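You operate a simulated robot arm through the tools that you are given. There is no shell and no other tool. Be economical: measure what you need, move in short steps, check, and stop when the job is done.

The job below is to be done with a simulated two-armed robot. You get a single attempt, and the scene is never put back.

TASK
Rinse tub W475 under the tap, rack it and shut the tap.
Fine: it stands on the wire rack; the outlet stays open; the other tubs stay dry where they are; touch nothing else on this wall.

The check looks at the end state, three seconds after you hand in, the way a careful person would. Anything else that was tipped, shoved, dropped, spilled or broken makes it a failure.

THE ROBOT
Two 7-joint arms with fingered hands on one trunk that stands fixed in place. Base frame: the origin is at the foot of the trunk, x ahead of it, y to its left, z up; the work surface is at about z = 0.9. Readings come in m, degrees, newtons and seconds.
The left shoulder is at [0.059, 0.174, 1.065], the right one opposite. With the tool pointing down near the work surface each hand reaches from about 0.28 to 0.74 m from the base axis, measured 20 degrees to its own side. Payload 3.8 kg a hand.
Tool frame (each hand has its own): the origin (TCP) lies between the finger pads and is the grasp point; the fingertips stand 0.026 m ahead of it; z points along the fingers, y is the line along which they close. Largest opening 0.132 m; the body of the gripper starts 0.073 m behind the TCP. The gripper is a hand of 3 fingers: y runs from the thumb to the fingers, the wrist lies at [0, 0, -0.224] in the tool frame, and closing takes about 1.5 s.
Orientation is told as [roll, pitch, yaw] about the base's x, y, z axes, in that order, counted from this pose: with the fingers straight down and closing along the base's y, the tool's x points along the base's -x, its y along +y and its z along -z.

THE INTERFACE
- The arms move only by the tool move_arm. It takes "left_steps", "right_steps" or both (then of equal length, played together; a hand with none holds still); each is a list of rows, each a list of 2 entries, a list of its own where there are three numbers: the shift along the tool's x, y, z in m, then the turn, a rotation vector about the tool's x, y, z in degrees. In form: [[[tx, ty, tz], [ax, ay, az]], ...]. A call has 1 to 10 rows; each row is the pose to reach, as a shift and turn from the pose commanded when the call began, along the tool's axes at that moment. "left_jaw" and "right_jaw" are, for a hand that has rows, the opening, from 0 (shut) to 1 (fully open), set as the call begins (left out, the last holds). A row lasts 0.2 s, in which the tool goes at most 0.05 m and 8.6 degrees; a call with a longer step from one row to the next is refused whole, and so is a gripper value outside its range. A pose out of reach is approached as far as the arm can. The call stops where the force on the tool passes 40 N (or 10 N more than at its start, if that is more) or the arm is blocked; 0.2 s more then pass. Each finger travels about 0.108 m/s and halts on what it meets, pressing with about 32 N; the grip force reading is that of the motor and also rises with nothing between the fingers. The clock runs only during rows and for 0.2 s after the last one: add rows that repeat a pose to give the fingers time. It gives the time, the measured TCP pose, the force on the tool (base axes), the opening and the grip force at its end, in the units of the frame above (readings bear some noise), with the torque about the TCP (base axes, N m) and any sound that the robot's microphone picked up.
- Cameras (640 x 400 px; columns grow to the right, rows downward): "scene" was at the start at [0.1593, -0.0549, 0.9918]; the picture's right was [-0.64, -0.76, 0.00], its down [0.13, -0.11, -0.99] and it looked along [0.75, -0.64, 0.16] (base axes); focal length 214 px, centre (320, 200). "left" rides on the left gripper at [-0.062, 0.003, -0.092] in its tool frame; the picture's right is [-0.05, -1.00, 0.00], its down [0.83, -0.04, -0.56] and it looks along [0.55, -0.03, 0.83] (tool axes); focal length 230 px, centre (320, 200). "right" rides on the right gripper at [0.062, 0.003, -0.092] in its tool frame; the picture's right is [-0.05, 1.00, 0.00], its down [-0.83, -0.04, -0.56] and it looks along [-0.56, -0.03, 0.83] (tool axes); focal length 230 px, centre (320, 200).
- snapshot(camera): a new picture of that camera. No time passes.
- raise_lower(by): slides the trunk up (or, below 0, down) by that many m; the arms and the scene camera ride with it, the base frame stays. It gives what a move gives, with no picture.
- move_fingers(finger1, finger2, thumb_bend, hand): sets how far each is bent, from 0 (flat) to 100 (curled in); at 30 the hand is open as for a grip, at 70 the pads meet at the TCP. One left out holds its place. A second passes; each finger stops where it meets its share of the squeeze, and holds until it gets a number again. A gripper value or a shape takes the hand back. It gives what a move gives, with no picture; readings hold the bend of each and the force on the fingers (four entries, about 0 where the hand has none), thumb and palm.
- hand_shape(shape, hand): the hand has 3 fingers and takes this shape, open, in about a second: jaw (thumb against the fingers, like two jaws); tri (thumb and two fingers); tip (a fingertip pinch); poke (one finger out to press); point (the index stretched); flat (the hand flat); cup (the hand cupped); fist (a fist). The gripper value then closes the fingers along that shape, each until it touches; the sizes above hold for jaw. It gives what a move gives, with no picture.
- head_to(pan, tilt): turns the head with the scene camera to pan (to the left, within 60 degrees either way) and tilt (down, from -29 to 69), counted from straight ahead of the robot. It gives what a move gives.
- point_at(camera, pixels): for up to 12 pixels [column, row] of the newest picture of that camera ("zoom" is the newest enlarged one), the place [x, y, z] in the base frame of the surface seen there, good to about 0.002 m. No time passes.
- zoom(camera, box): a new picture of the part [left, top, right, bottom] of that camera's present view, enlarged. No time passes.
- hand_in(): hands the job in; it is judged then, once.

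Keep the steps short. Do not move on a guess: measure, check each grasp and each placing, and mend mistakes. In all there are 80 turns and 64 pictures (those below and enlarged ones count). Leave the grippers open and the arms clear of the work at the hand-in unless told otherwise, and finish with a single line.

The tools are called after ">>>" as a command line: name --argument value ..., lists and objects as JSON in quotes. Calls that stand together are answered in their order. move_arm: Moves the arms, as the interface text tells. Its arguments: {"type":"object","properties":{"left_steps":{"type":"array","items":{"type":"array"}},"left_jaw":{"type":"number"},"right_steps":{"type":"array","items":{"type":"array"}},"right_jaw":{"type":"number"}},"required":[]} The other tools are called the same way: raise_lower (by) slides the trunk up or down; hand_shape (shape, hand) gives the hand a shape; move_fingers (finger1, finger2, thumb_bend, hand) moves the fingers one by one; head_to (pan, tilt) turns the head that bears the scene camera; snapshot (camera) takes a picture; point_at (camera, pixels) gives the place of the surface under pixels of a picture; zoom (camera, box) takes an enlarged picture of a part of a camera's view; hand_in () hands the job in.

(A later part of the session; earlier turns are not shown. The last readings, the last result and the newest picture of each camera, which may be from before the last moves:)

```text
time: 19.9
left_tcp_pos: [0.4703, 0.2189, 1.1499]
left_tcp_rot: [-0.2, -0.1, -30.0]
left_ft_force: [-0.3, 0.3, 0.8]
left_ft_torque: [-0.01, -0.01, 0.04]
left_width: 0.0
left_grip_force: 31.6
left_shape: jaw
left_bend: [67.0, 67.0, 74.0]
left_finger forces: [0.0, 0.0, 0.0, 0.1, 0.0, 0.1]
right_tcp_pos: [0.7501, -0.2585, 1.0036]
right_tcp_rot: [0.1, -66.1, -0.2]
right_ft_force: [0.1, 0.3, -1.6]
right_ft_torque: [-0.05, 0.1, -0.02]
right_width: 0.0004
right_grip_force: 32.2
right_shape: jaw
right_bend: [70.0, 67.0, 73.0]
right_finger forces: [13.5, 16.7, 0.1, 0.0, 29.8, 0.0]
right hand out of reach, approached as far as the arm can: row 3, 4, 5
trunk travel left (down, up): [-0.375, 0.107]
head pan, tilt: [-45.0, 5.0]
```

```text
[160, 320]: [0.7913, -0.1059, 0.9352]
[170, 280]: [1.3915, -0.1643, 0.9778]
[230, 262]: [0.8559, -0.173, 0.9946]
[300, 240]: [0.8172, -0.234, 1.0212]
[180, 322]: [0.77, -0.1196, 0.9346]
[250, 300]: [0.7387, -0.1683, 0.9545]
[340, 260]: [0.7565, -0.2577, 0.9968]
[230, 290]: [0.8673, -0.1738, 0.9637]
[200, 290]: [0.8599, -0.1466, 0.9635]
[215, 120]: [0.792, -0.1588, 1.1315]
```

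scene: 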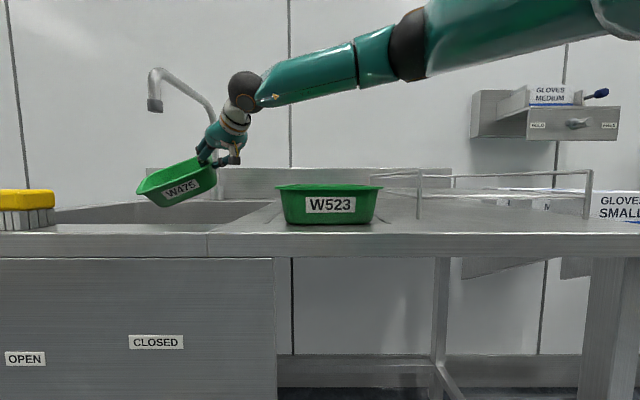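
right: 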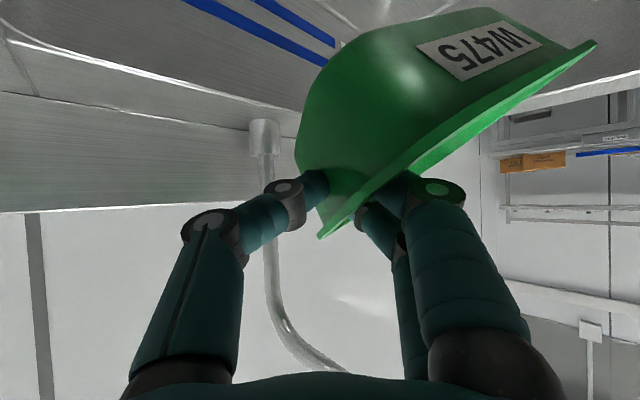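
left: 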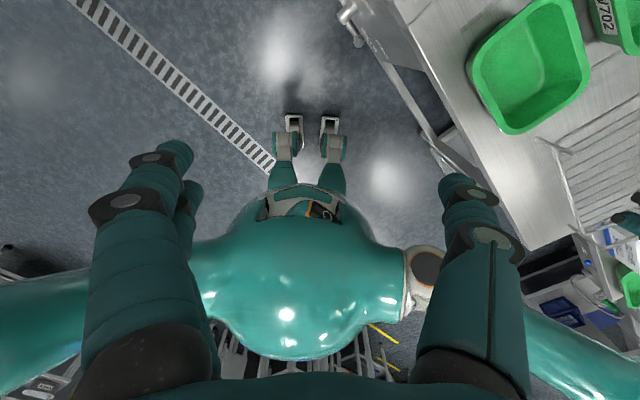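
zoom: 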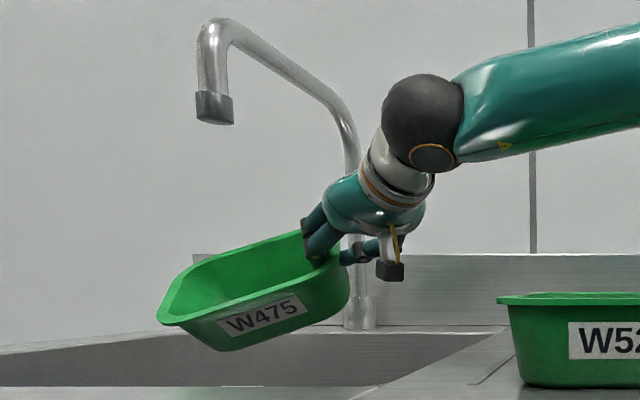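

The tub is centred under the spout: x spans 0.745–0.855 against a stream at 0.79. Now the left hand gets pitched to point at the panel in free space, dropping slightly.

>>> move_arm --left_steps '[[[-0.001, 0.004, 0.016], [0, -7.8, 0]], [[-0.002, 0.009, 0.033], [0, -15.6, 0]], [[-0.003, 0.013, 0.05], [0, -23.4, 0]], [[-0.005, 0.018, 0.067], [0, -31.2, 0]], [[-0.006, 0.022, 0.083], [0, -39, 0]], [[-0.007, 0.027, 0.1], [0, -46.8, 0]], [[-0.008, 0.032, 0.117], [0, -54.6, 0]], [[-0.009, 0.036, 0.133], [0, -62.4, 0]], [[-0.011, 0.041, 0.15], [0, -70, 0]]]'

>>> head_to --pan -10 --tilt 25

>>> snapshot --camera "scene"

>>> snapshot --camera "left"

```text
time: 21.9
left_tcp_pos: [0.5012, 0.2556, 1.0094]
left_tcp_rot: [0.0, -66.5, -29.0]
left_ft_force: [0.0, -0.9, -0.3]
left_ft_torque: [0.01, -0.01, -0.02]
left_width: 0.0
left_grip_force: 31.5
left_shape: jaw
left_bend: [67.0, 67.0, 74.0]
left_finger forces: [0.0, 0.0, 0.0, 0.1, 0.0, 0.0]
left hand out of reach, approached as far as the arm can: row 9
right_tcp_pos: [0.7493, -0.2593, 1.004]
right_tcp_rot: [-0.1, -66.1, 0.0]
right_ft_force: [-0.3, -0.5, -0.8]
right_ft_torque: [-0.07, 0.06, -0.01]
right_width: 0.0002
right_grip_force: 32.4
right_shape: jaw
right_bend: [70.0, 67.0, 73.0]
right_finger forces: [13.4, 16.6, 0.1, 0.0, 29.8, 0.0]
trunk travel left (down, up): [-0.375, 0.107]
head pan, tilt: [-45.0, 5.0]
```

```text
time: 22.9
left_tcp_pos: [0.5002, 0.2559, 1.0088]
left_tcp_rot: [0.2, -66.3, -29.2]
left_ft_force: [0.3, 0.3, 0.0]
left_ft_torque: [-0.04, 0.0, 0.04]
left_width: 0.0
left_grip_force: 32.0
left_shape: jaw
left_bend: [67.0, 67.0, 74.0]
left_finger forces: [0.0, 0.0, 0.1, 0.0, 0.0, 0.0]
right_tcp_pos: [0.75, -0.2594, 1.0028]
right_tcp_rot: [0.2, -66.2, -0.1]
right_ft_force: [-0.5, -0.6, -1.0]
right_ft_torque: [-0.06, 0.06, 0.01]
right_width: 0.0004
right_grip_force: 31.9
right_shape: jaw
right_bend: [70.0, 67.0, 73.0]
right_finger forces: [13.3, 16.7, 0.1, 0.1, 29.8, 0.0]
trunk travel left (down, up): [-0.375, 0.107]
head pan, tilt: [-10.0, 25.0]
```

```text
31 pictures are left
```

scene: 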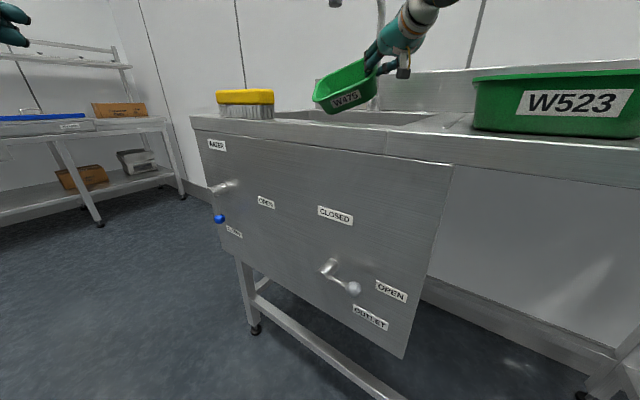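

```text
30 pictures are left
```

left: 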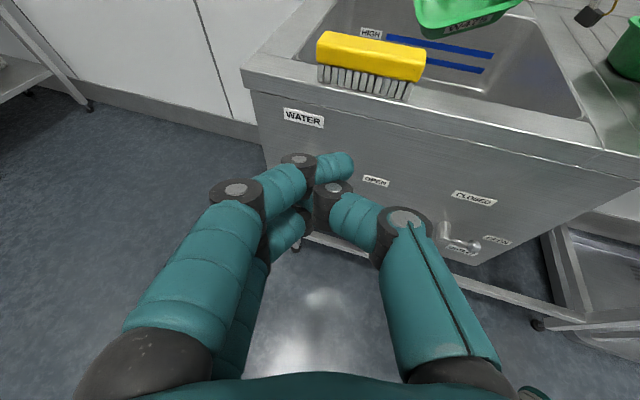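

The closed left hand is ready above and in front of the panel. I'll refine the lever geometry from this view.

>>> zoom --camera "scene" --box '[190, 130, 310, 250]'

>>> point_at --camera "scene" --pixels '[[219, 218], [216, 190], [225, 186], [235, 184], [217, 205], [266, 202], [234, 232], [225, 170], [245, 215], [200, 120], [245, 105]]'

```text
3.33 times, centred on (250, 190) of scene
```

zoom: 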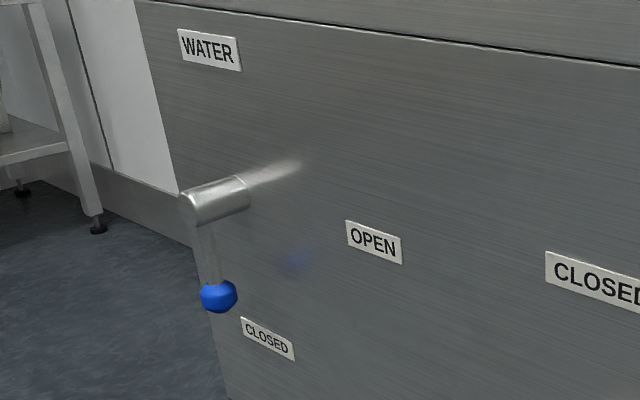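

```text
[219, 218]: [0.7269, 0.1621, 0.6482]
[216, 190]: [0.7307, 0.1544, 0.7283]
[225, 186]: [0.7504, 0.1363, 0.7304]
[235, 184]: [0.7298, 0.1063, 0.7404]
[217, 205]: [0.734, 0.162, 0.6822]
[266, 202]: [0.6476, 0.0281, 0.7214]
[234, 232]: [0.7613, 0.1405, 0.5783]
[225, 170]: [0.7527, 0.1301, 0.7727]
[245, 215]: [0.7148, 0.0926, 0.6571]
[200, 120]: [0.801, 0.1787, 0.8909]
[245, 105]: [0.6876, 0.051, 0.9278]
```

The axis is at about u −0.632, z 0.727, and the ball hangs at z 0.645 in the plane v ≈ 0.41. I'll bring the left fingertips to a stand-off left of the ball, in front of the panel.

>>> move_arm --left_steps '[[[0.026, 0.0093, 0.0347], [0, 0, 0]], [[0.052, 0.0186, 0.0694], [0, 0, 0]], [[0.078, 0.0279, 0.1041], [0, 0, 0]], [[0.104, 0.0372, 0.1388], [0, 0, 0]], [[0.13, 0.0465, 0.1735], [0, 0, 0]], [[0.156, 0.0558, 0.2082], [0, 0, 0]], [[0.182, 0.0651, 0.2429], [0, 0, 0]], [[0.208, 0.0744, 0.2776], [0, 0, 0]], [[0.2336, 0.0837, 0.3122], [0, 0, 0]]]'

>>> snapshot --camera "scene"

```text
time: 24.9
left_tcp_pos: [0.7094, 0.2362, 0.6704]
left_tcp_rot: [0.4, -66.4, -29.2]
left_ft_force: [0.5, 0.3, 0.2]
left_ft_torque: [0.02, -0.03, 0.01]
left_width: 0.0
left_grip_force: 32.1
left_shape: jaw
left_bend: [67.0, 67.0, 74.0]
left_finger forces: [0.1, 0.0, 0.0, 0.1, 0.0, 0.0]
right_tcp_pos: [0.7507, -0.2602, 1.0028]
right_tcp_rot: [0.1, -66.0, -0.1]
right_ft_force: [0.3, 0.2, -1.8]
right_ft_torque: [-0.08, 0.08, -0.01]
right_width: 0.0006
right_grip_force: 32.1
right_shape: jaw
right_bend: [70.0, 67.0, 73.0]
right_finger forces: [13.3, 16.7, 0.0, 0.0, 29.8, 0.0]
trunk travel left (down, up): [-0.375, 0.107]
head pan, tilt: [-10.0, 25.0]
```

```text
28 pictures are left
```

scene: 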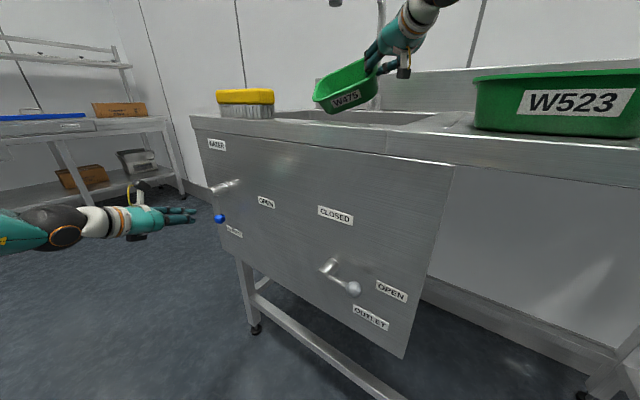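

The fingertips are left of the ball. I'll move straight in toward the panel by 62 mm.

>>> move_arm --left_steps '[[[-0.008, -0.0057, 0.0182], [0, 0, 0]], [[-0.016, -0.0113, 0.0364], [0, 0, 0]], [[-0.0239, -0.017, 0.0546], [0, 0, 0]]]'

>>> zoom --camera "scene" --box '[120, 130, 300, 270]'

>>> snapshot --camera "left"

```text
time: 25.7
left_tcp_pos: [0.7542, 0.1924, 0.6692]
left_tcp_rot: [0.5, -66.3, -29.1]
left_ft_force: [0.0, -0.3, 0.8]
left_ft_torque: [0.01, 0.01, -0.02]
left_width: 0.0
left_grip_force: 31.7
left_shape: jaw
left_bend: [67.0, 67.0, 74.0]
left_finger forces: [0.1, 0.0, 0.0, 0.0, 0.0, 0.0]
right_tcp_pos: [0.7508, -0.2598, 1.003]
right_tcp_rot: [0.1, -66.1, -0.2]
right_ft_force: [0.4, 0.6, -1.3]
right_ft_torque: [-0.04, 0.05, 0.03]
right_width: 0.0002
right_grip_force: 31.9
right_shape: jaw
right_bend: [70.0, 67.0, 73.0]
right_finger forces: [13.4, 16.9, 0.0, 0.1, 29.9, 0.0]
trunk travel left (down, up): [-0.375, 0.107]
head pan, tilt: [-10.0, 25.0]
```

```text
2.86 times, centred on (210, 200) of scene
```

zoom: 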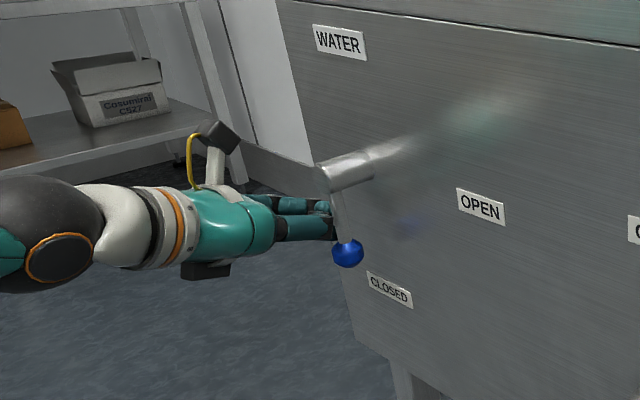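

```text
26 pictures are left
```

left: 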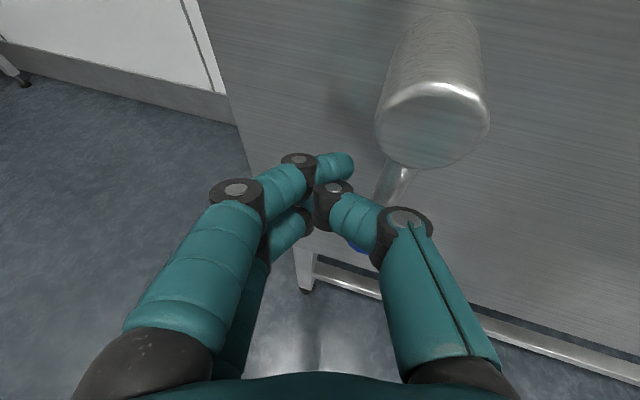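

The fingers are left of the rod, clear of the axis head. Next I'll sweep right along the lever's arc, first to about 60°.

>>> move_arm --left_steps '[[[-0.0029, -0.0231, -0.0084], [0, 0, 0]], [[0.0, -0.0395, -0.0123], [0, 0, 0]], [[0.0027, -0.0558, -0.0162], [0, 0, 0]], [[-0.003, -0.07, -0.0232], [0, 0, 0]], [[-0.0087, -0.0846, -0.0301], [0, 0, 0]]]'

>>> snapshot --camera "scene"

```text
time: 26.9
left_tcp_pos: [0.6913, 0.124, 0.6921]
left_tcp_rot: [-0.1, -66.6, -29.1]
left_ft_force: [-0.1, -0.7, 0.3]
left_ft_torque: [0.03, 0.0, -0.01]
left_width: 0.0
left_grip_force: 32.3
left_shape: jaw
left_bend: [68.0, 68.0, 74.0]
left_finger forces: [0.0, 0.0, 0.1, 0.0, 0.0, 0.0]
right_tcp_pos: [0.7507, -0.2624, 1.0034]
right_tcp_rot: [0.2, -66.1, -0.2]
right_ft_force: [-0.7, -0.4, -1.0]
right_ft_torque: [-0.05, 0.05, -0.01]
right_width: 0.0003
right_grip_force: 32.2
right_shape: jaw
right_bend: [70.0, 67.0, 73.0]
right_finger forces: [13.3, 16.8, 0.0, 0.1, 29.9, 0.1]
trunk travel left (down, up): [-0.375, 0.107]
head pan, tilt: [-10.0, 25.0]
```

```text
25 pictures are left
```

scene: 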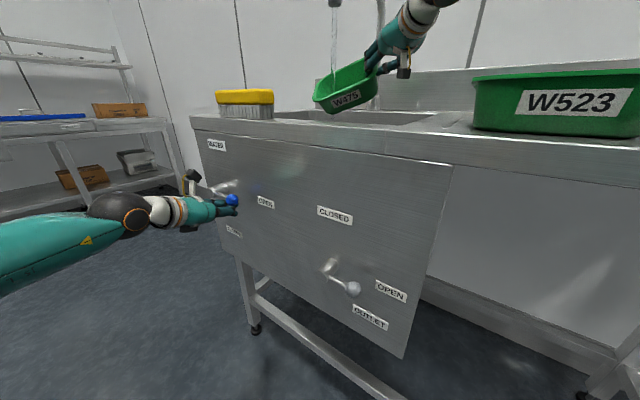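

Water is running into the tub. I'll zoom in on the stream.

>>> zoom --camera "scene" --box '[280, 0, 460, 130]'

```text
3.08 times, centred on (370, 65) of scene
```

zoom: 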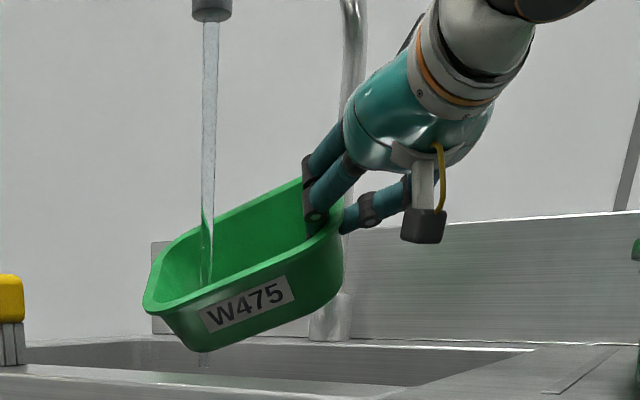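

The stream lands inside the tub and runs off into the sink. I'll hold for 2 s and watch the load.

>>> move_arm --right_steps '[[[0, 0, 0], [0, 0, 0]], [[0, 0, 0], [0, 0, 0]], [[0, 0, 0], [0, 0, 0]], [[0, 0, 0], [0, 0, 0]], [[0, 0, 0], [0, 0, 0]], [[0, 0, 0], [0, 0, 0]], [[0, 0, 0], [0, 0, 0]], [[0, 0, 0], [0, 0, 0]], [[0, 0, 0], [0, 0, 0]], [[0, 0, 0], [0, 0, 0]]]'

>>> zoom --camera "scene" --box '[280, 0, 460, 130]'

```text
time: 29.1
left_tcp_pos: [0.6927, 0.1288, 0.6903]
left_tcp_rot: [0.3, -66.4, -29.0]
left_ft_force: [0.1, -0.3, 0.0]
left_ft_torque: [0.02, 0.02, 0.02]
left_width: 0.0
left_grip_force: 31.8
left_shape: jaw
left_bend: [68.0, 68.0, 74.0]
left_finger forces: [0.1, 0.1, 0.1, 0.0, 0.1, 0.1]
right_tcp_pos: [0.7501, -0.2588, 1.0037]
right_tcp_rot: [0.0, -66.1, -0.1]
right_ft_force: [0.0, 0.4, -0.7]
right_ft_torque: [-0.05, 0.05, -0.01]
right_width: 0.0006
right_grip_force: 31.5
right_shape: jaw
right_bend: [70.0, 67.0, 73.0]
right_finger forces: [13.4, 16.7, 0.1, 0.0, 30.0, 0.0]
trunk travel left (down, up): [-0.375, 0.107]
head pan, tilt: [-10.0, 25.0]
```

```text
3.08 times, centred on (370, 65) of scene
```

zoom: 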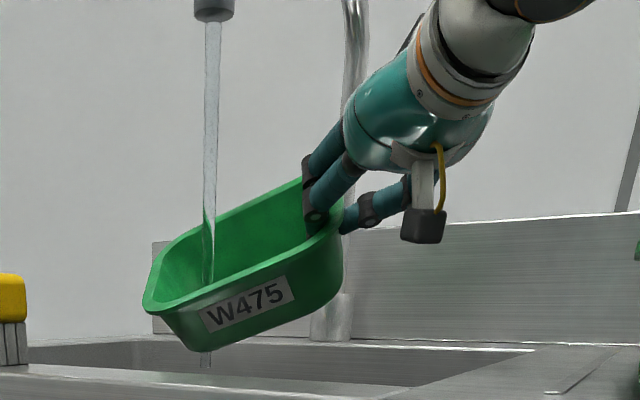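

Flow is steady and the load hasn't grown. The rinse continues while I withdraw the left hand from the lever, to get round to its other side.

>>> move_arm --left_steps '[[[0.009, 0.0064, -0.0205], [0, 0, 0]], [[0.018, 0.0128, -0.041], [0, 0, 0]], [[0.027, 0.0192, -0.0616], [0, 0, 0]]]'

>>> zoom --camera "scene" --box '[120, 130, 300, 270]'

>>> point_at --camera "zoom" --pixels '[[355, 197], [358, 200], [350, 195], [330, 190], [330, 170], [340, 185], [365, 195], [310, 200], [300, 190]]'

```text
time: 29.9
left_tcp_pos: [0.6417, 0.1788, 0.6907]
left_tcp_rot: [0.3, -66.4, -29.1]
left_ft_force: [0.8, -0.4, 0.2]
left_ft_torque: [0.01, -0.01, -0.02]
left_width: 0.0
left_grip_force: 32.0
left_shape: jaw
left_bend: [68.0, 68.0, 74.0]
left_finger forces: [0.0, 0.0, 0.0, 0.1, 0.0, 0.1]
right_tcp_pos: [0.7494, -0.2598, 1.0038]
right_tcp_rot: [0.0, -66.1, 0.0]
right_ft_force: [0.5, -0.4, -1.0]
right_ft_torque: [-0.08, 0.05, 0.02]
right_width: 0.0004
right_grip_force: 32.2
right_shape: jaw
right_bend: [70.0, 67.0, 73.0]
right_finger forces: [13.5, 16.8, 0.0, 0.0, 29.8, 0.0]
trunk travel left (down, up): [-0.375, 0.107]
head pan, tilt: [-10.0, 25.0]
```

```text
2.86 times, centred on (210, 200) of scene
```

zoom: 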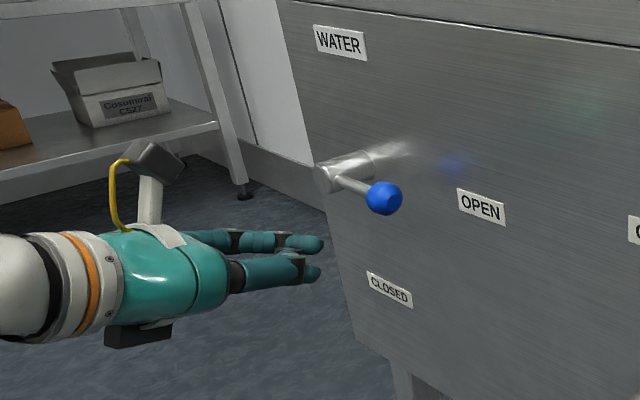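

```text
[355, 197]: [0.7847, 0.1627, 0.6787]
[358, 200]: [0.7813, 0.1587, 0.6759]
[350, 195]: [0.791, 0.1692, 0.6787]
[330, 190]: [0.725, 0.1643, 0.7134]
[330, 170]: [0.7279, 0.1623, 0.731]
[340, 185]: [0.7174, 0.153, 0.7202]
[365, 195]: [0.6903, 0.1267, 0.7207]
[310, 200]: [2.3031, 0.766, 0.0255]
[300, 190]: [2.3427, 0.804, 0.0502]
```

The lever is fully at OPEN and water runs on; the ball is at u ≈ −0.57, z 0.72. I'll bring the fingertips above the rod, then in toward the panel.

>>> move_arm --left_steps '[[[-0.0313, -0.0071, -0.0158], [0, 0, 0]], [[-0.0625, -0.0141, -0.0317], [0, 0, 0]], [[-0.0938, -0.0212, -0.0475], [0, 0, 0]], [[-0.1073, -0.0308, -0.0167], [0, 0, 0]], [[-0.1208, -0.0404, 0.0141], [0, 0, 0]]]'

>>> zoom --camera "scene" --box '[120, 130, 300, 270]'

>>> snapshot --camera "left"

```text
time: 31.1
left_tcp_pos: [0.6783, 0.1147, 0.7969]
left_tcp_rot: [0.3, -66.3, -29.0]
left_ft_force: [-0.7, 0.1, -0.3]
left_ft_torque: [-0.03, -0.02, 0.01]
left_width: 0.0
left_grip_force: 31.9
left_shape: jaw
left_bend: [68.0, 68.0, 74.0]
left_finger forces: [0.0, 0.1, 0.1, 0.0, 0.0, 0.0]
right_tcp_pos: [0.7503, -0.2597, 1.0028]
right_tcp_rot: [0.1, -66.0, -0.1]
right_ft_force: [0.3, 1.1, -0.8]
right_ft_torque: [-0.07, 0.05, 0.02]
right_width: 0.0004
right_grip_force: 32.1
right_shape: jaw
right_bend: [70.0, 67.0, 73.0]
right_finger forces: [13.4, 16.9, 0.1, 0.0, 29.9, 0.0]
trunk travel left (down, up): [-0.375, 0.107]
head pan, tilt: [-10.0, 25.0]
```

```text
2.86 times, centred on (210, 200) of scene
```

zoom: 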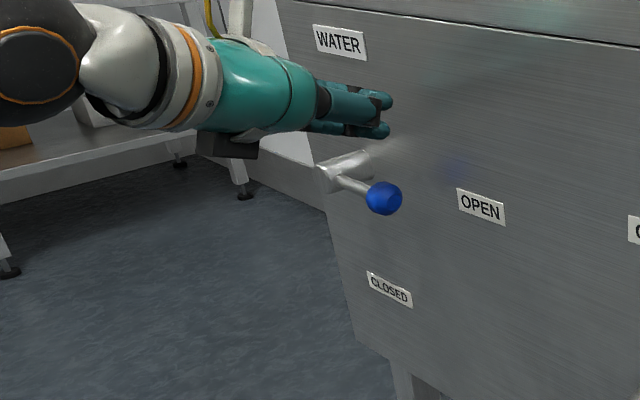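

```text
20 pictures are left
```

left: 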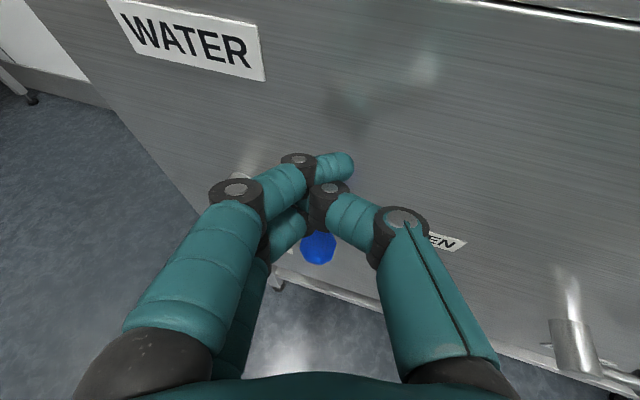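

The tip sits just above the rod at u −0.567, z 0.786. The tub has had about 4.5 s of water. I'll hold briefly, then sweep down and left along the arc to CLOSED.

>>> move_arm --left_steps '[[[0, 0, 0], [0, 0, 0]], [[0, 0, 0], [0, 0, 0]], [[0.0214, 0.0048, 0.0109], [0, 0, 0]], [[0.04, 0.0015, 0.0178], [0, 0, 0]], [[0.058, -0.0019, 0.0247], [0, 0, 0]], [[0.0734, 0.0053, 0.0337], [0, 0, 0]], [[0.0888, 0.0125, 0.0427], [0, 0, 0]], [[0.0964, 0.0289, 0.051], [0, 0, 0]], [[0.1039, 0.0452, 0.0594], [0, 0, 0]], [[0.1055, 0.0548, 0.0632], [0, 0, 0]]]'

>>> snapshot --camera "scene"

```text
time: 33.3
left_tcp_pos: [0.7146, 0.1539, 0.6735]
left_tcp_rot: [0.2, -66.3, -29.1]
left_ft_force: [-5.7, -5.1, 1.3]
left_ft_torque: [0.03, -0.02, 0.0]
left_width: 0.0001
left_grip_force: 32.2
left_shape: jaw
left_bend: [68.0, 68.0, 74.0]
left_finger forces: [0.1, 0.1, 0.1, 0.0, 0.0, 0.0]
right_tcp_pos: [0.7495, -0.2599, 1.0046]
right_tcp_rot: [0.1, -66.2, -0.3]
right_ft_force: [0.7, -0.2, -1.1]
right_ft_torque: [-0.06, 0.09, 0.0]
right_width: 0.0004
right_grip_force: 31.7
right_shape: jaw
right_bend: [70.0, 67.0, 73.0]
right_finger forces: [13.4, 16.9, 0.0, 0.0, 29.9, 0.1]
trunk travel left (down, up): [-0.375, 0.107]
head pan, tilt: [-10.0, 25.0]
```

```text
19 pictures are left
```

scene: 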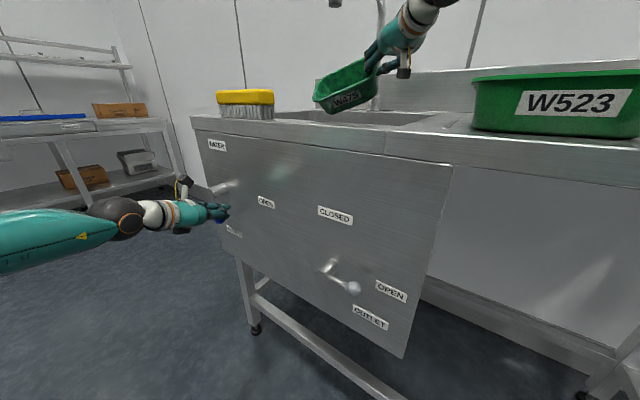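

The water has stopped, and the 7.6 N reaction suggests the lever is at its stop. I'll ease off to the right, withdraw, and check.

>>> move_arm --left_steps '[[[0.0011, -0.0096, -0.0025], [0, 0, 0]], [[0.014, -0.0005, -0.0318], [0, 0, 0]], [[0.0268, 0.0087, -0.0612], [0, 0, 0]], [[0.0397, 0.0178, -0.0905], [0, 0, 0]]]'

>>> snapshot --camera "scene"

>>> zoom --camera "scene" --box '[190, 130, 310, 250]'

>>> point_at --camera "zoom" --pixels '[[215, 297], [205, 240], [215, 205]]'

```text
time: 34.3
left_tcp_pos: [0.6392, 0.2176, 0.6723]
left_tcp_rot: [0.2, -66.5, -29.1]
left_ft_force: [0.0, -0.5, -0.2]
left_ft_torque: [0.01, 0.02, 0.0]
left_width: 0.0
left_grip_force: 32.1
left_shape: jaw
left_bend: [68.0, 68.0, 74.0]
left_finger forces: [0.0, 0.0, 0.0, 0.0, 0.0, 0.0]
right_tcp_pos: [0.752, -0.2594, 1.0038]
right_tcp_rot: [0.0, -66.1, -0.1]
right_ft_force: [0.2, -0.7, -0.6]
right_ft_torque: [-0.11, 0.07, 0.02]
right_width: 0.0005
right_grip_force: 31.8
right_shape: jaw
right_bend: [70.0, 67.0, 73.0]
right_finger forces: [13.4, 16.8, 0.0, 0.1, 29.9, 0.1]
trunk travel left (down, up): [-0.375, 0.107]
head pan, tilt: [-10.0, 25.0]
```

```text
18 pictures are left
```

scene: 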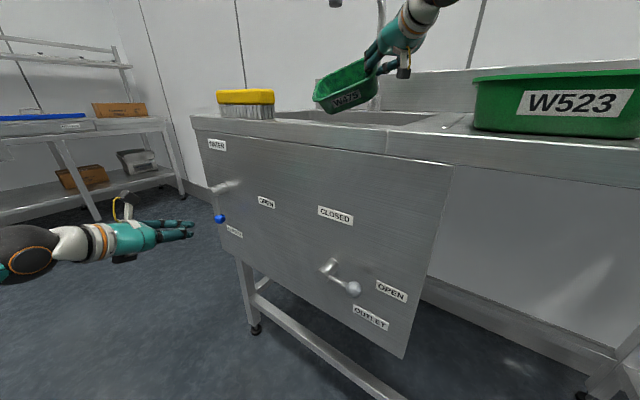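

```text
3.33 times, centred on (250, 190) of scene
```

zoom: 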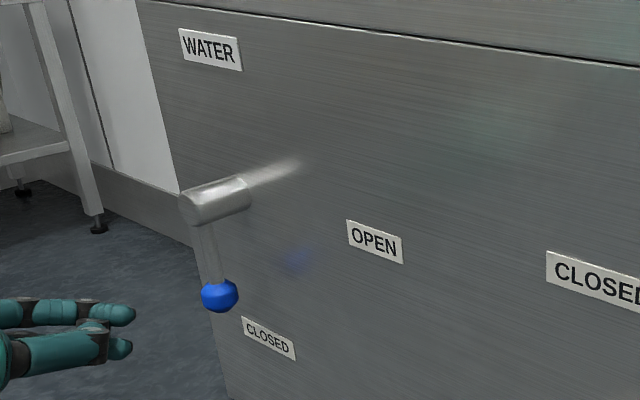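

```text
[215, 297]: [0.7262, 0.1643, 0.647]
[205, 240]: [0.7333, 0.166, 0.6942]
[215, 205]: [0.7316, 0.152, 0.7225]
```

The lever is back exactly at CLOSED and the water is off. The label looks wet, so the tub was rinsed. Before carrying it, I'll tip the tub further over the sink to drain it.

>>> move_arm --right_steps '[[[0, 0, 0], [3.2, 0, -7.3]], [[0, 0, 0], [6.4, 0, -14.6]], [[0, 0, 0], [9.6, 0, -21.9]], [[0, 0, 0], [12.8, 0, -29.2]], [[0, 0, 0], [16.2, 0, -36.6]], [[0, 0, 0], [16.2, 0, -36.6]], [[0, 0, 0], [16.2, 0, -36.6]], [[0, 0, 0], [16.2, 0, -36.6]]]'

>>> zoom --camera "scene" --box '[280, 0, 460, 130]'

```text
time: 36.1
left_tcp_pos: [0.6404, 0.219, 0.6728]
left_tcp_rot: [0.3, -66.3, -29.1]
left_ft_force: [0.4, -0.8, -0.6]
left_ft_torque: [-0.04, 0.0, -0.01]
left_width: 0.0
left_grip_force: 32.1
left_shape: jaw
left_bend: [68.0, 68.0, 74.0]
left_finger forces: [0.0, 0.0, 0.0, 0.0, 0.1, 0.0]
right_tcp_pos: [0.7263, -0.2846, 1.018]
right_tcp_rot: [-61.0, -47.4, 53.1]
right_ft_force: [0.0, -0.9, -1.1]
right_ft_torque: [0.02, 0.03, -0.01]
right_width: 0.0003
right_grip_force: 31.9
right_shape: jaw
right_bend: [70.0, 67.0, 73.0]
right_finger forces: [14.3, 16.1, 0.0, 0.1, 29.6, 0.0]
right hand out of reach, approached as far as the arm can: row 1, 2, 3, 4, 5, 6, 7, 8
trunk travel left (down, up): [-0.375, 0.107]
head pan, tilt: [-10.0, 25.0]
```

```text
3.08 times, centred on (370, 65) of scene
```

zoom: 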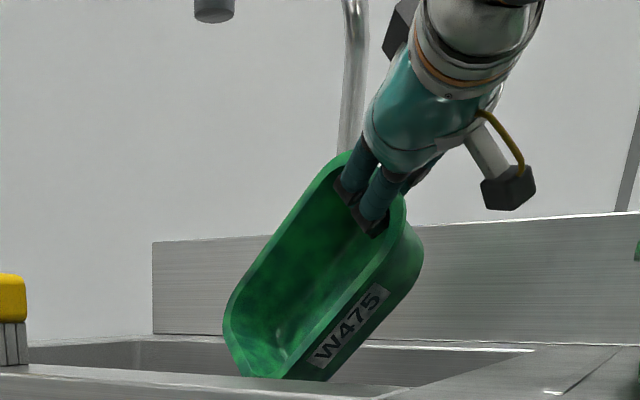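

The tub is clearly wet and drained. I'll roll it back and draw the hand in and up a little.

>>> move_arm --right_steps '[[[0.0016, -0.0122, -0.0072], [-2.9, 0, 6.6]], [[0.0032, -0.0244, -0.0144], [-5.9, 0, 13.3]], [[0.0049, -0.0367, -0.0215], [-8.8, 0, 19.9]], [[0.0065, -0.0489, -0.0287], [-11.8, 0, 26.6]], [[0.0081, -0.0611, -0.0359], [-14.7, 0, 33.2]], [[0.0081, -0.0611, -0.0359], [-14.7, 0, 33.2]]]'

>>> head_to --pan -45 --tilt 5

>>> snapshot --camera "scene"

```text
time: 37.5
left_tcp_pos: [0.639, 0.2176, 0.6729]
left_tcp_rot: [0.3, -66.5, -29.1]
left_ft_force: [-0.1, -0.2, -0.7]
left_ft_torque: [-0.01, 0.01, 0.04]
left_width: 0.0
left_grip_force: 31.9
left_shape: jaw
left_bend: [68.0, 68.0, 74.0]
left_finger forces: [0.0, 0.0, 0.1, 0.0, 0.0, 0.0]
right_tcp_pos: [0.6906, -0.3273, 1.0608]
right_tcp_rot: [0.2, -66.0, -0.2]
right_ft_force: [0.9, -0.5, -1.2]
right_ft_torque: [-0.11, 0.01, -0.04]
right_width: 0.0005
right_grip_force: 32.4
right_shape: jaw
right_bend: [70.0, 67.0, 73.0]
right_finger forces: [13.8, 16.8, 0.0, 0.0, 30.3, 0.0]
trunk travel left (down, up): [-0.375, 0.107]
head pan, tilt: [-10.0, 25.0]
```

```text
time: 38.5
left_tcp_pos: [0.6395, 0.2179, 0.6729]
left_tcp_rot: [0.4, -66.4, -29.1]
left_ft_force: [-0.3, 0.6, 0.5]
left_ft_torque: [0.0, -0.02, -0.03]
left_width: 0.0001
left_grip_force: 32.1
left_shape: jaw
left_bend: [68.0, 68.0, 74.0]
left_finger forces: [0.1, 0.0, 0.1, 0.1, 0.1, 0.0]
right_tcp_pos: [0.6912, -0.3276, 1.0605]
right_tcp_rot: [0.0, -66.0, 0.1]
right_ft_force: [0.1, 0.5, -1.2]
right_ft_torque: [-0.07, 0.02, 0.01]
right_width: 0.0006
right_grip_force: 31.4
right_shape: jaw
right_bend: [70.0, 67.0, 73.0]
right_finger forces: [13.7, 16.8, 0.0, 0.0, 30.3, 0.0]
trunk travel left (down, up): [-0.375, 0.107]
head pan, tilt: [-45.0, 5.0]
```

```text
15 pictures are left
```

scene: 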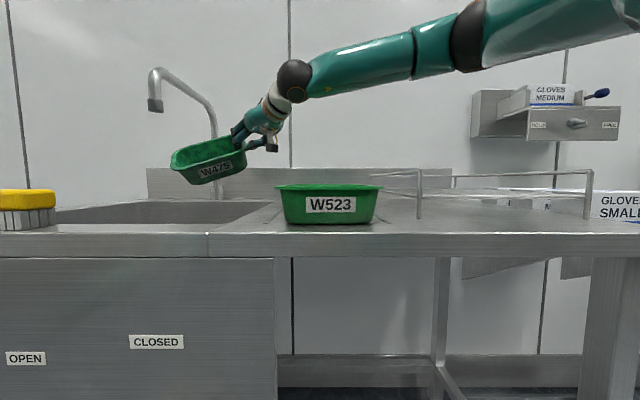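

The tub is clear of the sink edge. I'll carry it right along an arc behind the other tubs so nothing drips on them, starting with the first leg.

>>> move_arm --right_steps '[[[-0.0055, -0.026, 0], [5, 0, 2.2]], [[-0.011, -0.052, 0], [10, 0, 4.5]], [[-0.0165, -0.078, 0], [15.1, 0, 6.7]], [[-0.022, -0.104, 0], [20.1, 0, 8.95]]]'

```text
time: 39.5
left_tcp_pos: [0.6393, 0.2172, 0.6731]
left_tcp_rot: [0.4, -66.4, -29.1]
left_ft_force: [0.3, -0.1, -0.7]
left_ft_torque: [0.03, -0.01, -0.02]
left_width: 0.0001
left_grip_force: 31.9
left_shape: jaw
left_bend: [68.0, 68.0, 74.0]
left_finger forces: [0.0, 0.0, 0.1, 0.1, 0.0, 0.0]
right_tcp_pos: [0.7004, -0.433, 1.0807]
right_tcp_rot: [-0.1, -65.9, -22.2]
right_ft_force: [1.1, 0.3, -1.4]
right_ft_torque: [-0.04, 0.1, -0.01]
right_width: 0.0004
right_grip_force: 31.8
right_shape: jaw
right_bend: [70.0, 67.0, 73.0]
right_finger forces: [13.7, 16.8, 0.0, 0.0, 30.2, 0.1]
trunk travel left (down, up): [-0.375, 0.107]
head pan, tilt: [-45.0, 5.0]
```

>>> move_arm --right_steps '[[[0.0017, -0.034, -0.0037], [2.7, 0, 1.2]], [[0.0033, -0.068, -0.0075], [5.5, 0, 2.5]], [[0.005, -0.102, -0.0112], [8.2, 0, 3.7]], [[0.0083, -0.1385, -0.0186], [12.5, 0, 5.6]], [[0.0115, -0.175, -0.026], [16.7, 0, 7.5]], [[0.0148, -0.2115, -0.0333], [21, 0, 9.4]]]'

>>> head_to --pan -58 --tilt 5

>>> snapshot --camera "scene"

```text
time: 40.9
left_tcp_pos: [0.6397, 0.2173, 0.6733]
left_tcp_rot: [0.4, -66.3, -29.1]
left_ft_force: [0.1, 0.0, 0.7]
left_ft_torque: [0.01, -0.02, 0.0]
left_width: 0.0
left_grip_force: 32.1
left_shape: jaw
left_bend: [68.0, 68.0, 74.0]
left_finger forces: [0.1, 0.0, 0.0, 0.0, 0.0, 0.0]
right_tcp_pos: [0.5872, -0.616, 1.081]
right_tcp_rot: [0.3, -66.1, -45.3]
right_ft_force: [-0.4, 0.3, -1.4]
right_ft_torque: [-0.01, 0.09, 0.05]
right_width: 0.0006
right_grip_force: 32.1
right_shape: jaw
right_bend: [70.0, 67.0, 73.0]
right_finger forces: [13.8, 17.2, 0.1, 0.1, 30.7, 0.1]
trunk travel left (down, up): [-0.375, 0.107]
head pan, tilt: [-45.0, 5.0]
```

```text
time: 41.6
left_tcp_pos: [0.6391, 0.2179, 0.6723]
left_tcp_rot: [0.3, -66.5, -29.1]
left_ft_force: [-0.9, -0.5, 0.7]
left_ft_torque: [0.01, 0.03, 0.03]
left_width: 0.0001
left_grip_force: 32.2
left_shape: jaw
left_bend: [68.0, 68.0, 74.0]
left_finger forces: [0.0, 0.0, 0.1, 0.1, 0.1, 0.0]
right_tcp_pos: [0.5878, -0.6155, 1.0818]
right_tcp_rot: [0.1, -66.0, -45.1]
right_ft_force: [-0.4, -0.1, -0.4]
right_ft_torque: [0.01, 0.1, -0.01]
right_width: 0.0005
right_grip_force: 32.4
right_shape: jaw
right_bend: [70.0, 67.0, 73.0]
right_finger forces: [13.8, 17.2, 0.0, 0.1, 30.7, 0.0]
trunk travel left (down, up): [-0.375, 0.107]
head pan, tilt: [-58.0, 5.0]
```

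```text
14 pictures are left
```

scene: 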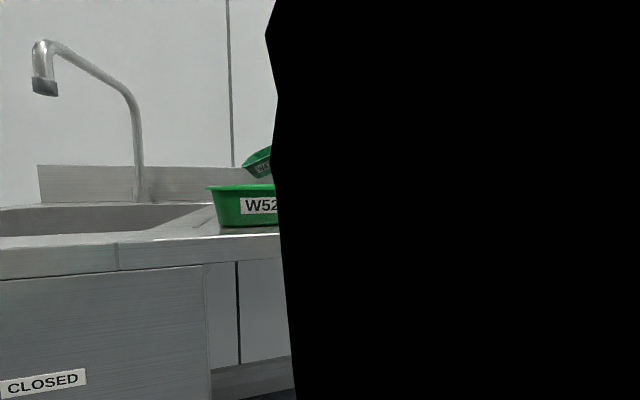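

The arm blocks the camera at that pan. I'll go back to −45° and measure the wall shelf before moving right.

>>> head_to --pan -46 --tilt 5

>>> snapshot --camera "scene"

>>> point_at --camera "scene" --pixels '[[465, 115], [520, 120], [600, 130], [570, 125], [600, 95], [540, 98], [425, 172], [590, 175], [620, 205], [360, 175], [460, 190], [510, 185]]'

```text
time: 42.4
left_tcp_pos: [0.6393, 0.2181, 0.6728]
left_tcp_rot: [0.3, -66.4, -29.2]
left_ft_force: [0.2, 0.1, -0.1]
left_ft_torque: [-0.03, -0.04, 0.01]
left_width: 0.0
left_grip_force: 31.9
left_shape: jaw
left_bend: [68.0, 68.0, 74.0]
left_finger forces: [0.0, 0.0, 0.0, 0.0, 0.0, 0.0]
right_tcp_pos: [0.588, -0.6162, 1.0819]
right_tcp_rot: [0.2, -66.0, -45.0]
right_ft_force: [0.8, 0.0, -0.6]
right_ft_torque: [0.0, 0.09, 0.02]
right_width: 0.0007
right_grip_force: 31.8
right_shape: jaw
right_bend: [70.0, 67.0, 73.0]
right_finger forces: [13.8, 17.1, 0.0, 0.1, 30.8, 0.0]
trunk travel left (down, up): [-0.375, 0.107]
head pan, tilt: [-46.0, 5.0]
```

```text
13 pictures are left
```

scene: 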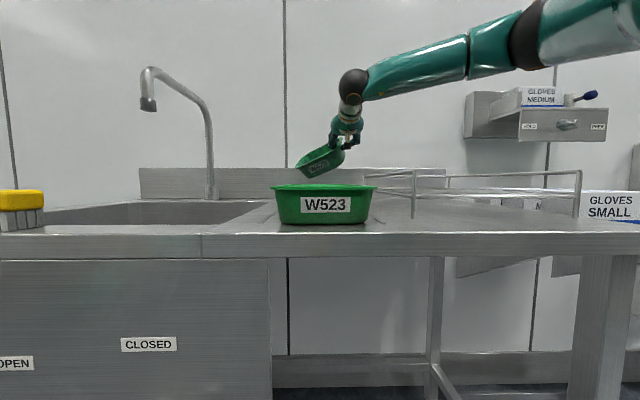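

```text
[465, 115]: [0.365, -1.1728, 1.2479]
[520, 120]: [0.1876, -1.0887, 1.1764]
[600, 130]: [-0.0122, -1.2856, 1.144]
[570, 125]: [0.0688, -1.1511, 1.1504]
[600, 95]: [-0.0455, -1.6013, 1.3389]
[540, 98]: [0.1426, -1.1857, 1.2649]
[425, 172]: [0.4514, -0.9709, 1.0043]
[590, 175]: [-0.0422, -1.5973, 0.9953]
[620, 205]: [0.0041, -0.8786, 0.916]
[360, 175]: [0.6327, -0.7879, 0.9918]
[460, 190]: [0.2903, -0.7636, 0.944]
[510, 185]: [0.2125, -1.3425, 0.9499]
```

The shelf is beyond u 0.57, so there is room. I'll rise, go right at v ≈ 0.83 past the rack's end frame, then draw back over the rack while reducing the tilt to the original 35°.

>>> move_arm --right_steps '[[[-0.041, 0, -0.018], [0, 0, 0]], [[-0.039, -0.045, -0.0225], [0, 0, 0]], [[-0.037, -0.09, -0.027], [0, 0, 0]], [[-0.035, -0.135, -0.0315], [0, 0, 0]], [[-0.033, -0.18, -0.036], [0, 0, 0]], [[-0.023, -0.207, -0.059], [0, 6, 0]], [[-0.013, -0.235, -0.082], [0, 12, 0]], [[-0.002, -0.263, -0.105], [0, 18, 0]], [[0.008, -0.29, -0.128], [0, 25, 0]], [[0.008, -0.29, -0.128], [0, 31, 0]]]'

>>> snapshot --camera "scene"

>>> snapshot --camera "right"

```text
time: 44.6
left_tcp_pos: [0.6394, 0.2176, 0.673]
left_tcp_rot: [0.3, -66.4, -29.1]
left_ft_force: [-0.8, -0.7, -0.9]
left_ft_torque: [-0.03, -0.01, 0.0]
left_width: 0.0
left_grip_force: 31.2
left_shape: jaw
left_bend: [68.0, 68.0, 74.0]
left_finger forces: [0.1, 0.0, 0.0, 0.0, 0.0, 0.0]
right_tcp_pos: [0.2974, -0.736, 1.1247]
right_tcp_rot: [0.1, -35.0, -45.0]
right_ft_force: [0.9, -0.1, -1.5]
right_ft_torque: [-0.03, 0.04, -0.01]
right_width: 0.0006
right_grip_force: 32.1
right_shape: jaw
right_bend: [70.0, 67.0, 73.0]
right_finger forces: [15.0, 16.4, 0.1, 0.0, 30.9, 0.0]
trunk travel left (down, up): [-0.375, 0.107]
head pan, tilt: [-46.0, 5.0]
```

```text
12 pictures are left
```

scene: 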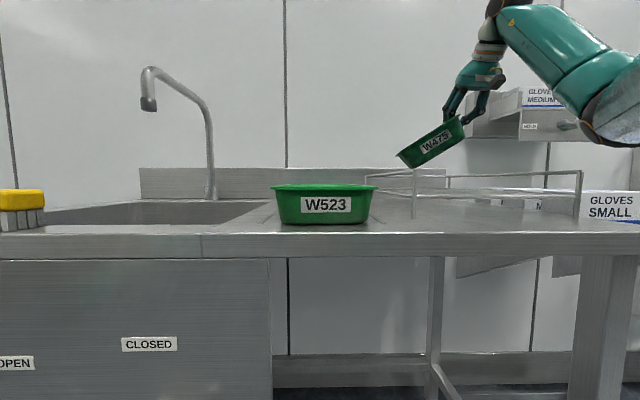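

```text
11 pictures are left
```

right: 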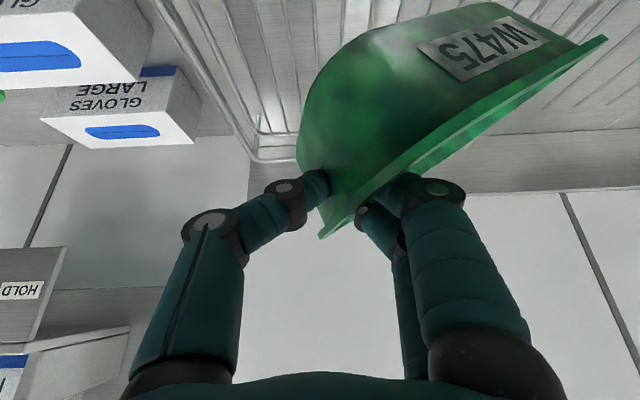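

The tub is over the rack at u 0.31, v 0.73. Next I'll roll the hand about 32° to level the tub.

>>> move_arm --right_steps '[[[0, 0, 0], [-6.5, 0, 4.6]], [[0, 0, 0], [-13.1, 0, 9.2]], [[0.011, 0, 0.016], [-19.6, 0, 13.8]], [[0.023, 0, 0.033], [-26.2, 0, 18.4]], [[0.023, 0, 0.033], [-26.2, 0, 18.4]]]'

>>> zoom --camera "scene" --box '[350, 60, 630, 235]'

>>> point_at --camera "zoom" --pixels '[[125, 195], [150, 235], [235, 230], [185, 215], [35, 270], [145, 300], [530, 260], [300, 305], [240, 190], [120, 210]]'

```text
time: 45.8
left_tcp_pos: [0.6398, 0.2183, 0.6732]
left_tcp_rot: [0.3, -66.3, -29.1]
left_ft_force: [0.0, -0.8, 0.5]
left_ft_torque: [-0.01, -0.02, -0.02]
left_width: 0.0001
left_grip_force: 31.8
left_shape: jaw
left_bend: [68.0, 68.0, 74.0]
left_finger forces: [0.0, 0.0, 0.0, 0.1, 0.0, 0.0]
right_tcp_pos: [0.2989, -0.7344, 1.0849]
right_tcp_rot: [37.6, -29.1, -65.4]
right_ft_force: [-0.3, -0.5, -1.2]
right_ft_torque: [-0.05, 0.07, 0.03]
right_width: 0.0007
right_grip_force: 32.2
right_shape: jaw
right_bend: [70.0, 67.0, 73.0]
right_finger forces: [15.0, 16.7, 0.0, 0.1, 31.7, 0.1]
trunk travel left (down, up): [-0.375, 0.107]
head pan, tilt: [-46.0, 5.0]
```

```text
2.29 times, centred on (490, 148) of scene
```

zoom: 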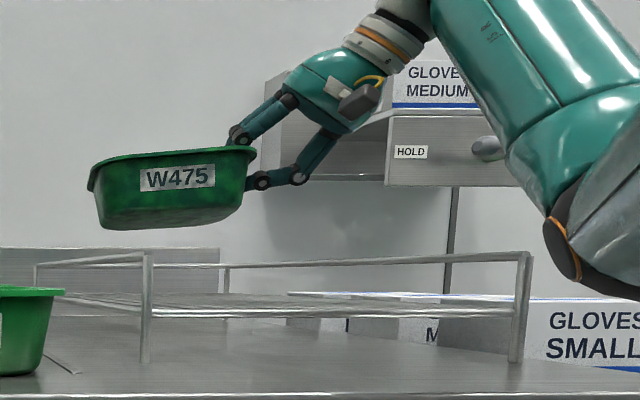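

```text
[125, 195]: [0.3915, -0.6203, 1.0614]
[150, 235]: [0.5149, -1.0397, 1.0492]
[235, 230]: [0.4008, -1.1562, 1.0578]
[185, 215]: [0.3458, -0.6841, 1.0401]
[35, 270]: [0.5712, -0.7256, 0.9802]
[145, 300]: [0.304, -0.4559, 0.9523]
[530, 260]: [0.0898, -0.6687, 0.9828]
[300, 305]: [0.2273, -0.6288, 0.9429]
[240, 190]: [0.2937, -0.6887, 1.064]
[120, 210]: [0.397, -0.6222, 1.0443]
```

The tub is level, inside the rack's top rail. I'll shift it 12 mm left and lower 70 mm.

>>> move_arm --right_steps '[[[0.0126, -0.009, 0.018], [0, 0, 0]], [[0.0251, -0.0179, 0.0359], [0, 0, 0]], [[0.0377, -0.0269, 0.0539], [0, 0, 0]], [[0.0377, -0.0269, 0.0539], [0, 0, 0]]]'

>>> zoom --camera "scene" --box '[350, 60, 630, 235]'

>>> point_at --camera "zoom" --pixels '[[88, 240], [100, 255], [180, 275], [240, 270], [245, 230], [300, 255], [310, 235], [345, 170]]'

```text
time: 46.8
left_tcp_pos: [0.6405, 0.2181, 0.6731]
left_tcp_rot: [0.3, -66.4, -29.0]
left_ft_force: [0.9, -0.1, -0.6]
left_ft_torque: [-0.06, 0.01, 0.01]
left_width: 0.0
left_grip_force: 32.1
left_shape: jaw
left_bend: [68.0, 68.0, 74.0]
left_finger forces: [0.0, 0.0, 0.1, 0.1, 0.1, 0.1]
right_tcp_pos: [0.3057, -0.7275, 1.0152]
right_tcp_rot: [37.4, -29.2, -65.5]
right_ft_force: [0.4, 0.6, -0.9]
right_ft_torque: [-0.06, 0.08, -0.01]
right_width: 0.0006
right_grip_force: 31.5
right_shape: jaw
right_bend: [70.0, 67.0, 73.0]
right_finger forces: [15.1, 16.6, 0.0, 0.1, 31.7, 0.0]
trunk travel left (down, up): [-0.375, 0.107]
head pan, tilt: [-46.0, 5.0]
```

```text
2.29 times, centred on (490, 148) of scene
```

zoom: 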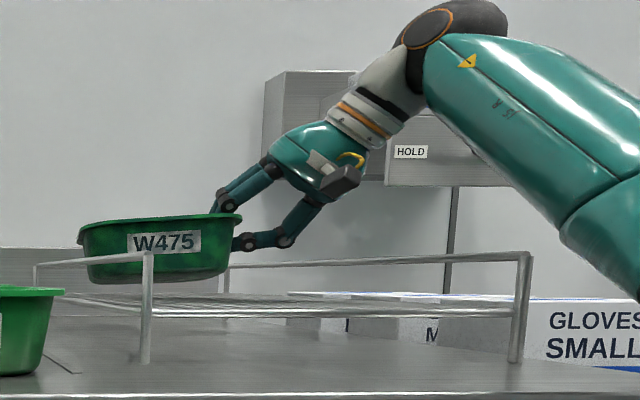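

```text
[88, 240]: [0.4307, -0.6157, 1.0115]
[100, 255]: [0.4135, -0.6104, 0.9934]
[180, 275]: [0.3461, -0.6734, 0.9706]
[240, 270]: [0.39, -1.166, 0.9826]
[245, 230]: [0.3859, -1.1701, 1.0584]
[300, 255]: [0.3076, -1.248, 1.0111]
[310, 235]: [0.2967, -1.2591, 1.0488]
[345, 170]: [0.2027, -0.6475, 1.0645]
```

The left wall is a bit near the left rail, so I'll move back 12 mm right and lower to just about touching.

>>> move_arm --right_steps '[[[-0.0018, -0.0051, -0.0026], [0, 0, 0]], [[-0.0036, -0.0102, -0.0052], [0, 0, 0]], [[0.0022, -0.0165, 0.0031], [0, 0, 0]], [[0.0061, -0.0208, 0.0087], [0, 0, 0]], [[0.0061, -0.0208, 0.0087], [0, 0, 0]]]'

>>> zoom --camera "scene" --box '[370, 120, 530, 220]'

>>> point_at --camera "zoom" --pixels '[[62, 150], [90, 190], [150, 235], [250, 240], [300, 210], [300, 150], [250, 260], [330, 255]]'

```text
time: 48.0
left_tcp_pos: [0.6391, 0.2175, 0.6736]
left_tcp_rot: [0.2, -66.4, -29.1]
left_ft_force: [-0.2, 0.0, -0.2]
left_ft_torque: [-0.01, 0.0, 0.03]
left_width: 0.0
left_grip_force: 32.0
left_shape: jaw
left_bend: [68.0, 68.0, 74.0]
left_finger forces: [0.1, 0.1, 0.0, 0.0, 0.0, 0.1]
right_tcp_pos: [0.2984, -0.7357, 0.9961]
right_tcp_rot: [37.5, -29.1, -65.3]
right_ft_force: [-0.6, 0.4, 1.4]
right_ft_torque: [-0.09, -0.07, -0.02]
right_width: 0.0005
right_grip_force: 31.8
right_shape: jaw
right_bend: [70.0, 67.0, 73.0]
right_finger forces: [15.1, 15.2, 0.0, 0.0, 30.6, 0.0]
trunk travel left (down, up): [-0.375, 0.107]
head pan, tilt: [-46.0, 5.0]
```

```text
4.00 times, centred on (450, 170) of scene
```

zoom: 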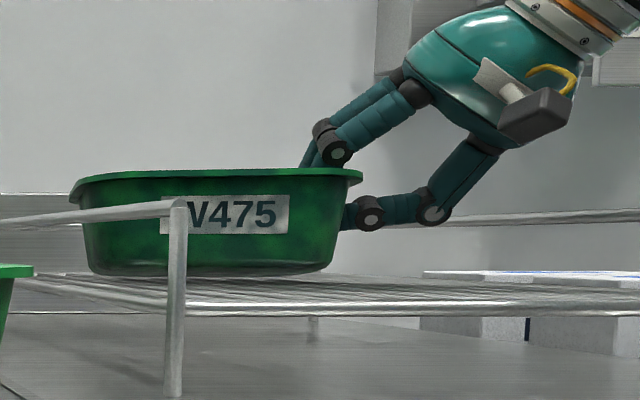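

```text
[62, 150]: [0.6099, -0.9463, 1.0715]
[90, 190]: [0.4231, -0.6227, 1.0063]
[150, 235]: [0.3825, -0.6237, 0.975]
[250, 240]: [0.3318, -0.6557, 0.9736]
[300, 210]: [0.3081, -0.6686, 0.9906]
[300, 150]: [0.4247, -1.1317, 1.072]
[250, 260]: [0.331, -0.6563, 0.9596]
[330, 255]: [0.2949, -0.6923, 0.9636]
```

The vertical force went from −1 to +1.4 N, so it is just touching. I'll lower a few mm more to seat it.

>>> move_arm --right_steps '[[[0.001, -0.001, 0.0014], [0, 0, 0]], [[0.0019, -0.0021, 0.0028], [0, 0, 0]], [[0.0019, -0.0021, 0.0028], [0, 0, 0]]]'

```text
time: 48.8
left_tcp_pos: [0.6399, 0.2188, 0.6736]
left_tcp_rot: [0.3, -66.4, -29.0]
left_ft_force: [-0.5, -0.2, 0.0]
left_ft_torque: [0.01, 0.02, 0.01]
left_width: 0.0
left_grip_force: 32.3
left_shape: jaw
left_bend: [68.0, 68.0, 74.0]
left_finger forces: [0.0, 0.0, 0.1, 0.1, 0.0, 0.0]
right_tcp_pos: [0.2987, -0.7348, 0.9922]
right_tcp_rot: [37.5, -29.3, -65.4]
right_ft_force: [-1.4, 1.4, 5.5]
right_ft_torque: [-0.15, -0.18, 0.03]
right_width: 0.0005
right_grip_force: 31.7
right_shape: jaw
right_bend: [70.0, 67.0, 73.0]
right_finger forces: [15.0, 16.0, 0.0, 0.1, 30.7, 0.0]
trunk travel left (down, up): [-0.375, 0.107]
head pan, tilt: [-46.0, 5.0]
```

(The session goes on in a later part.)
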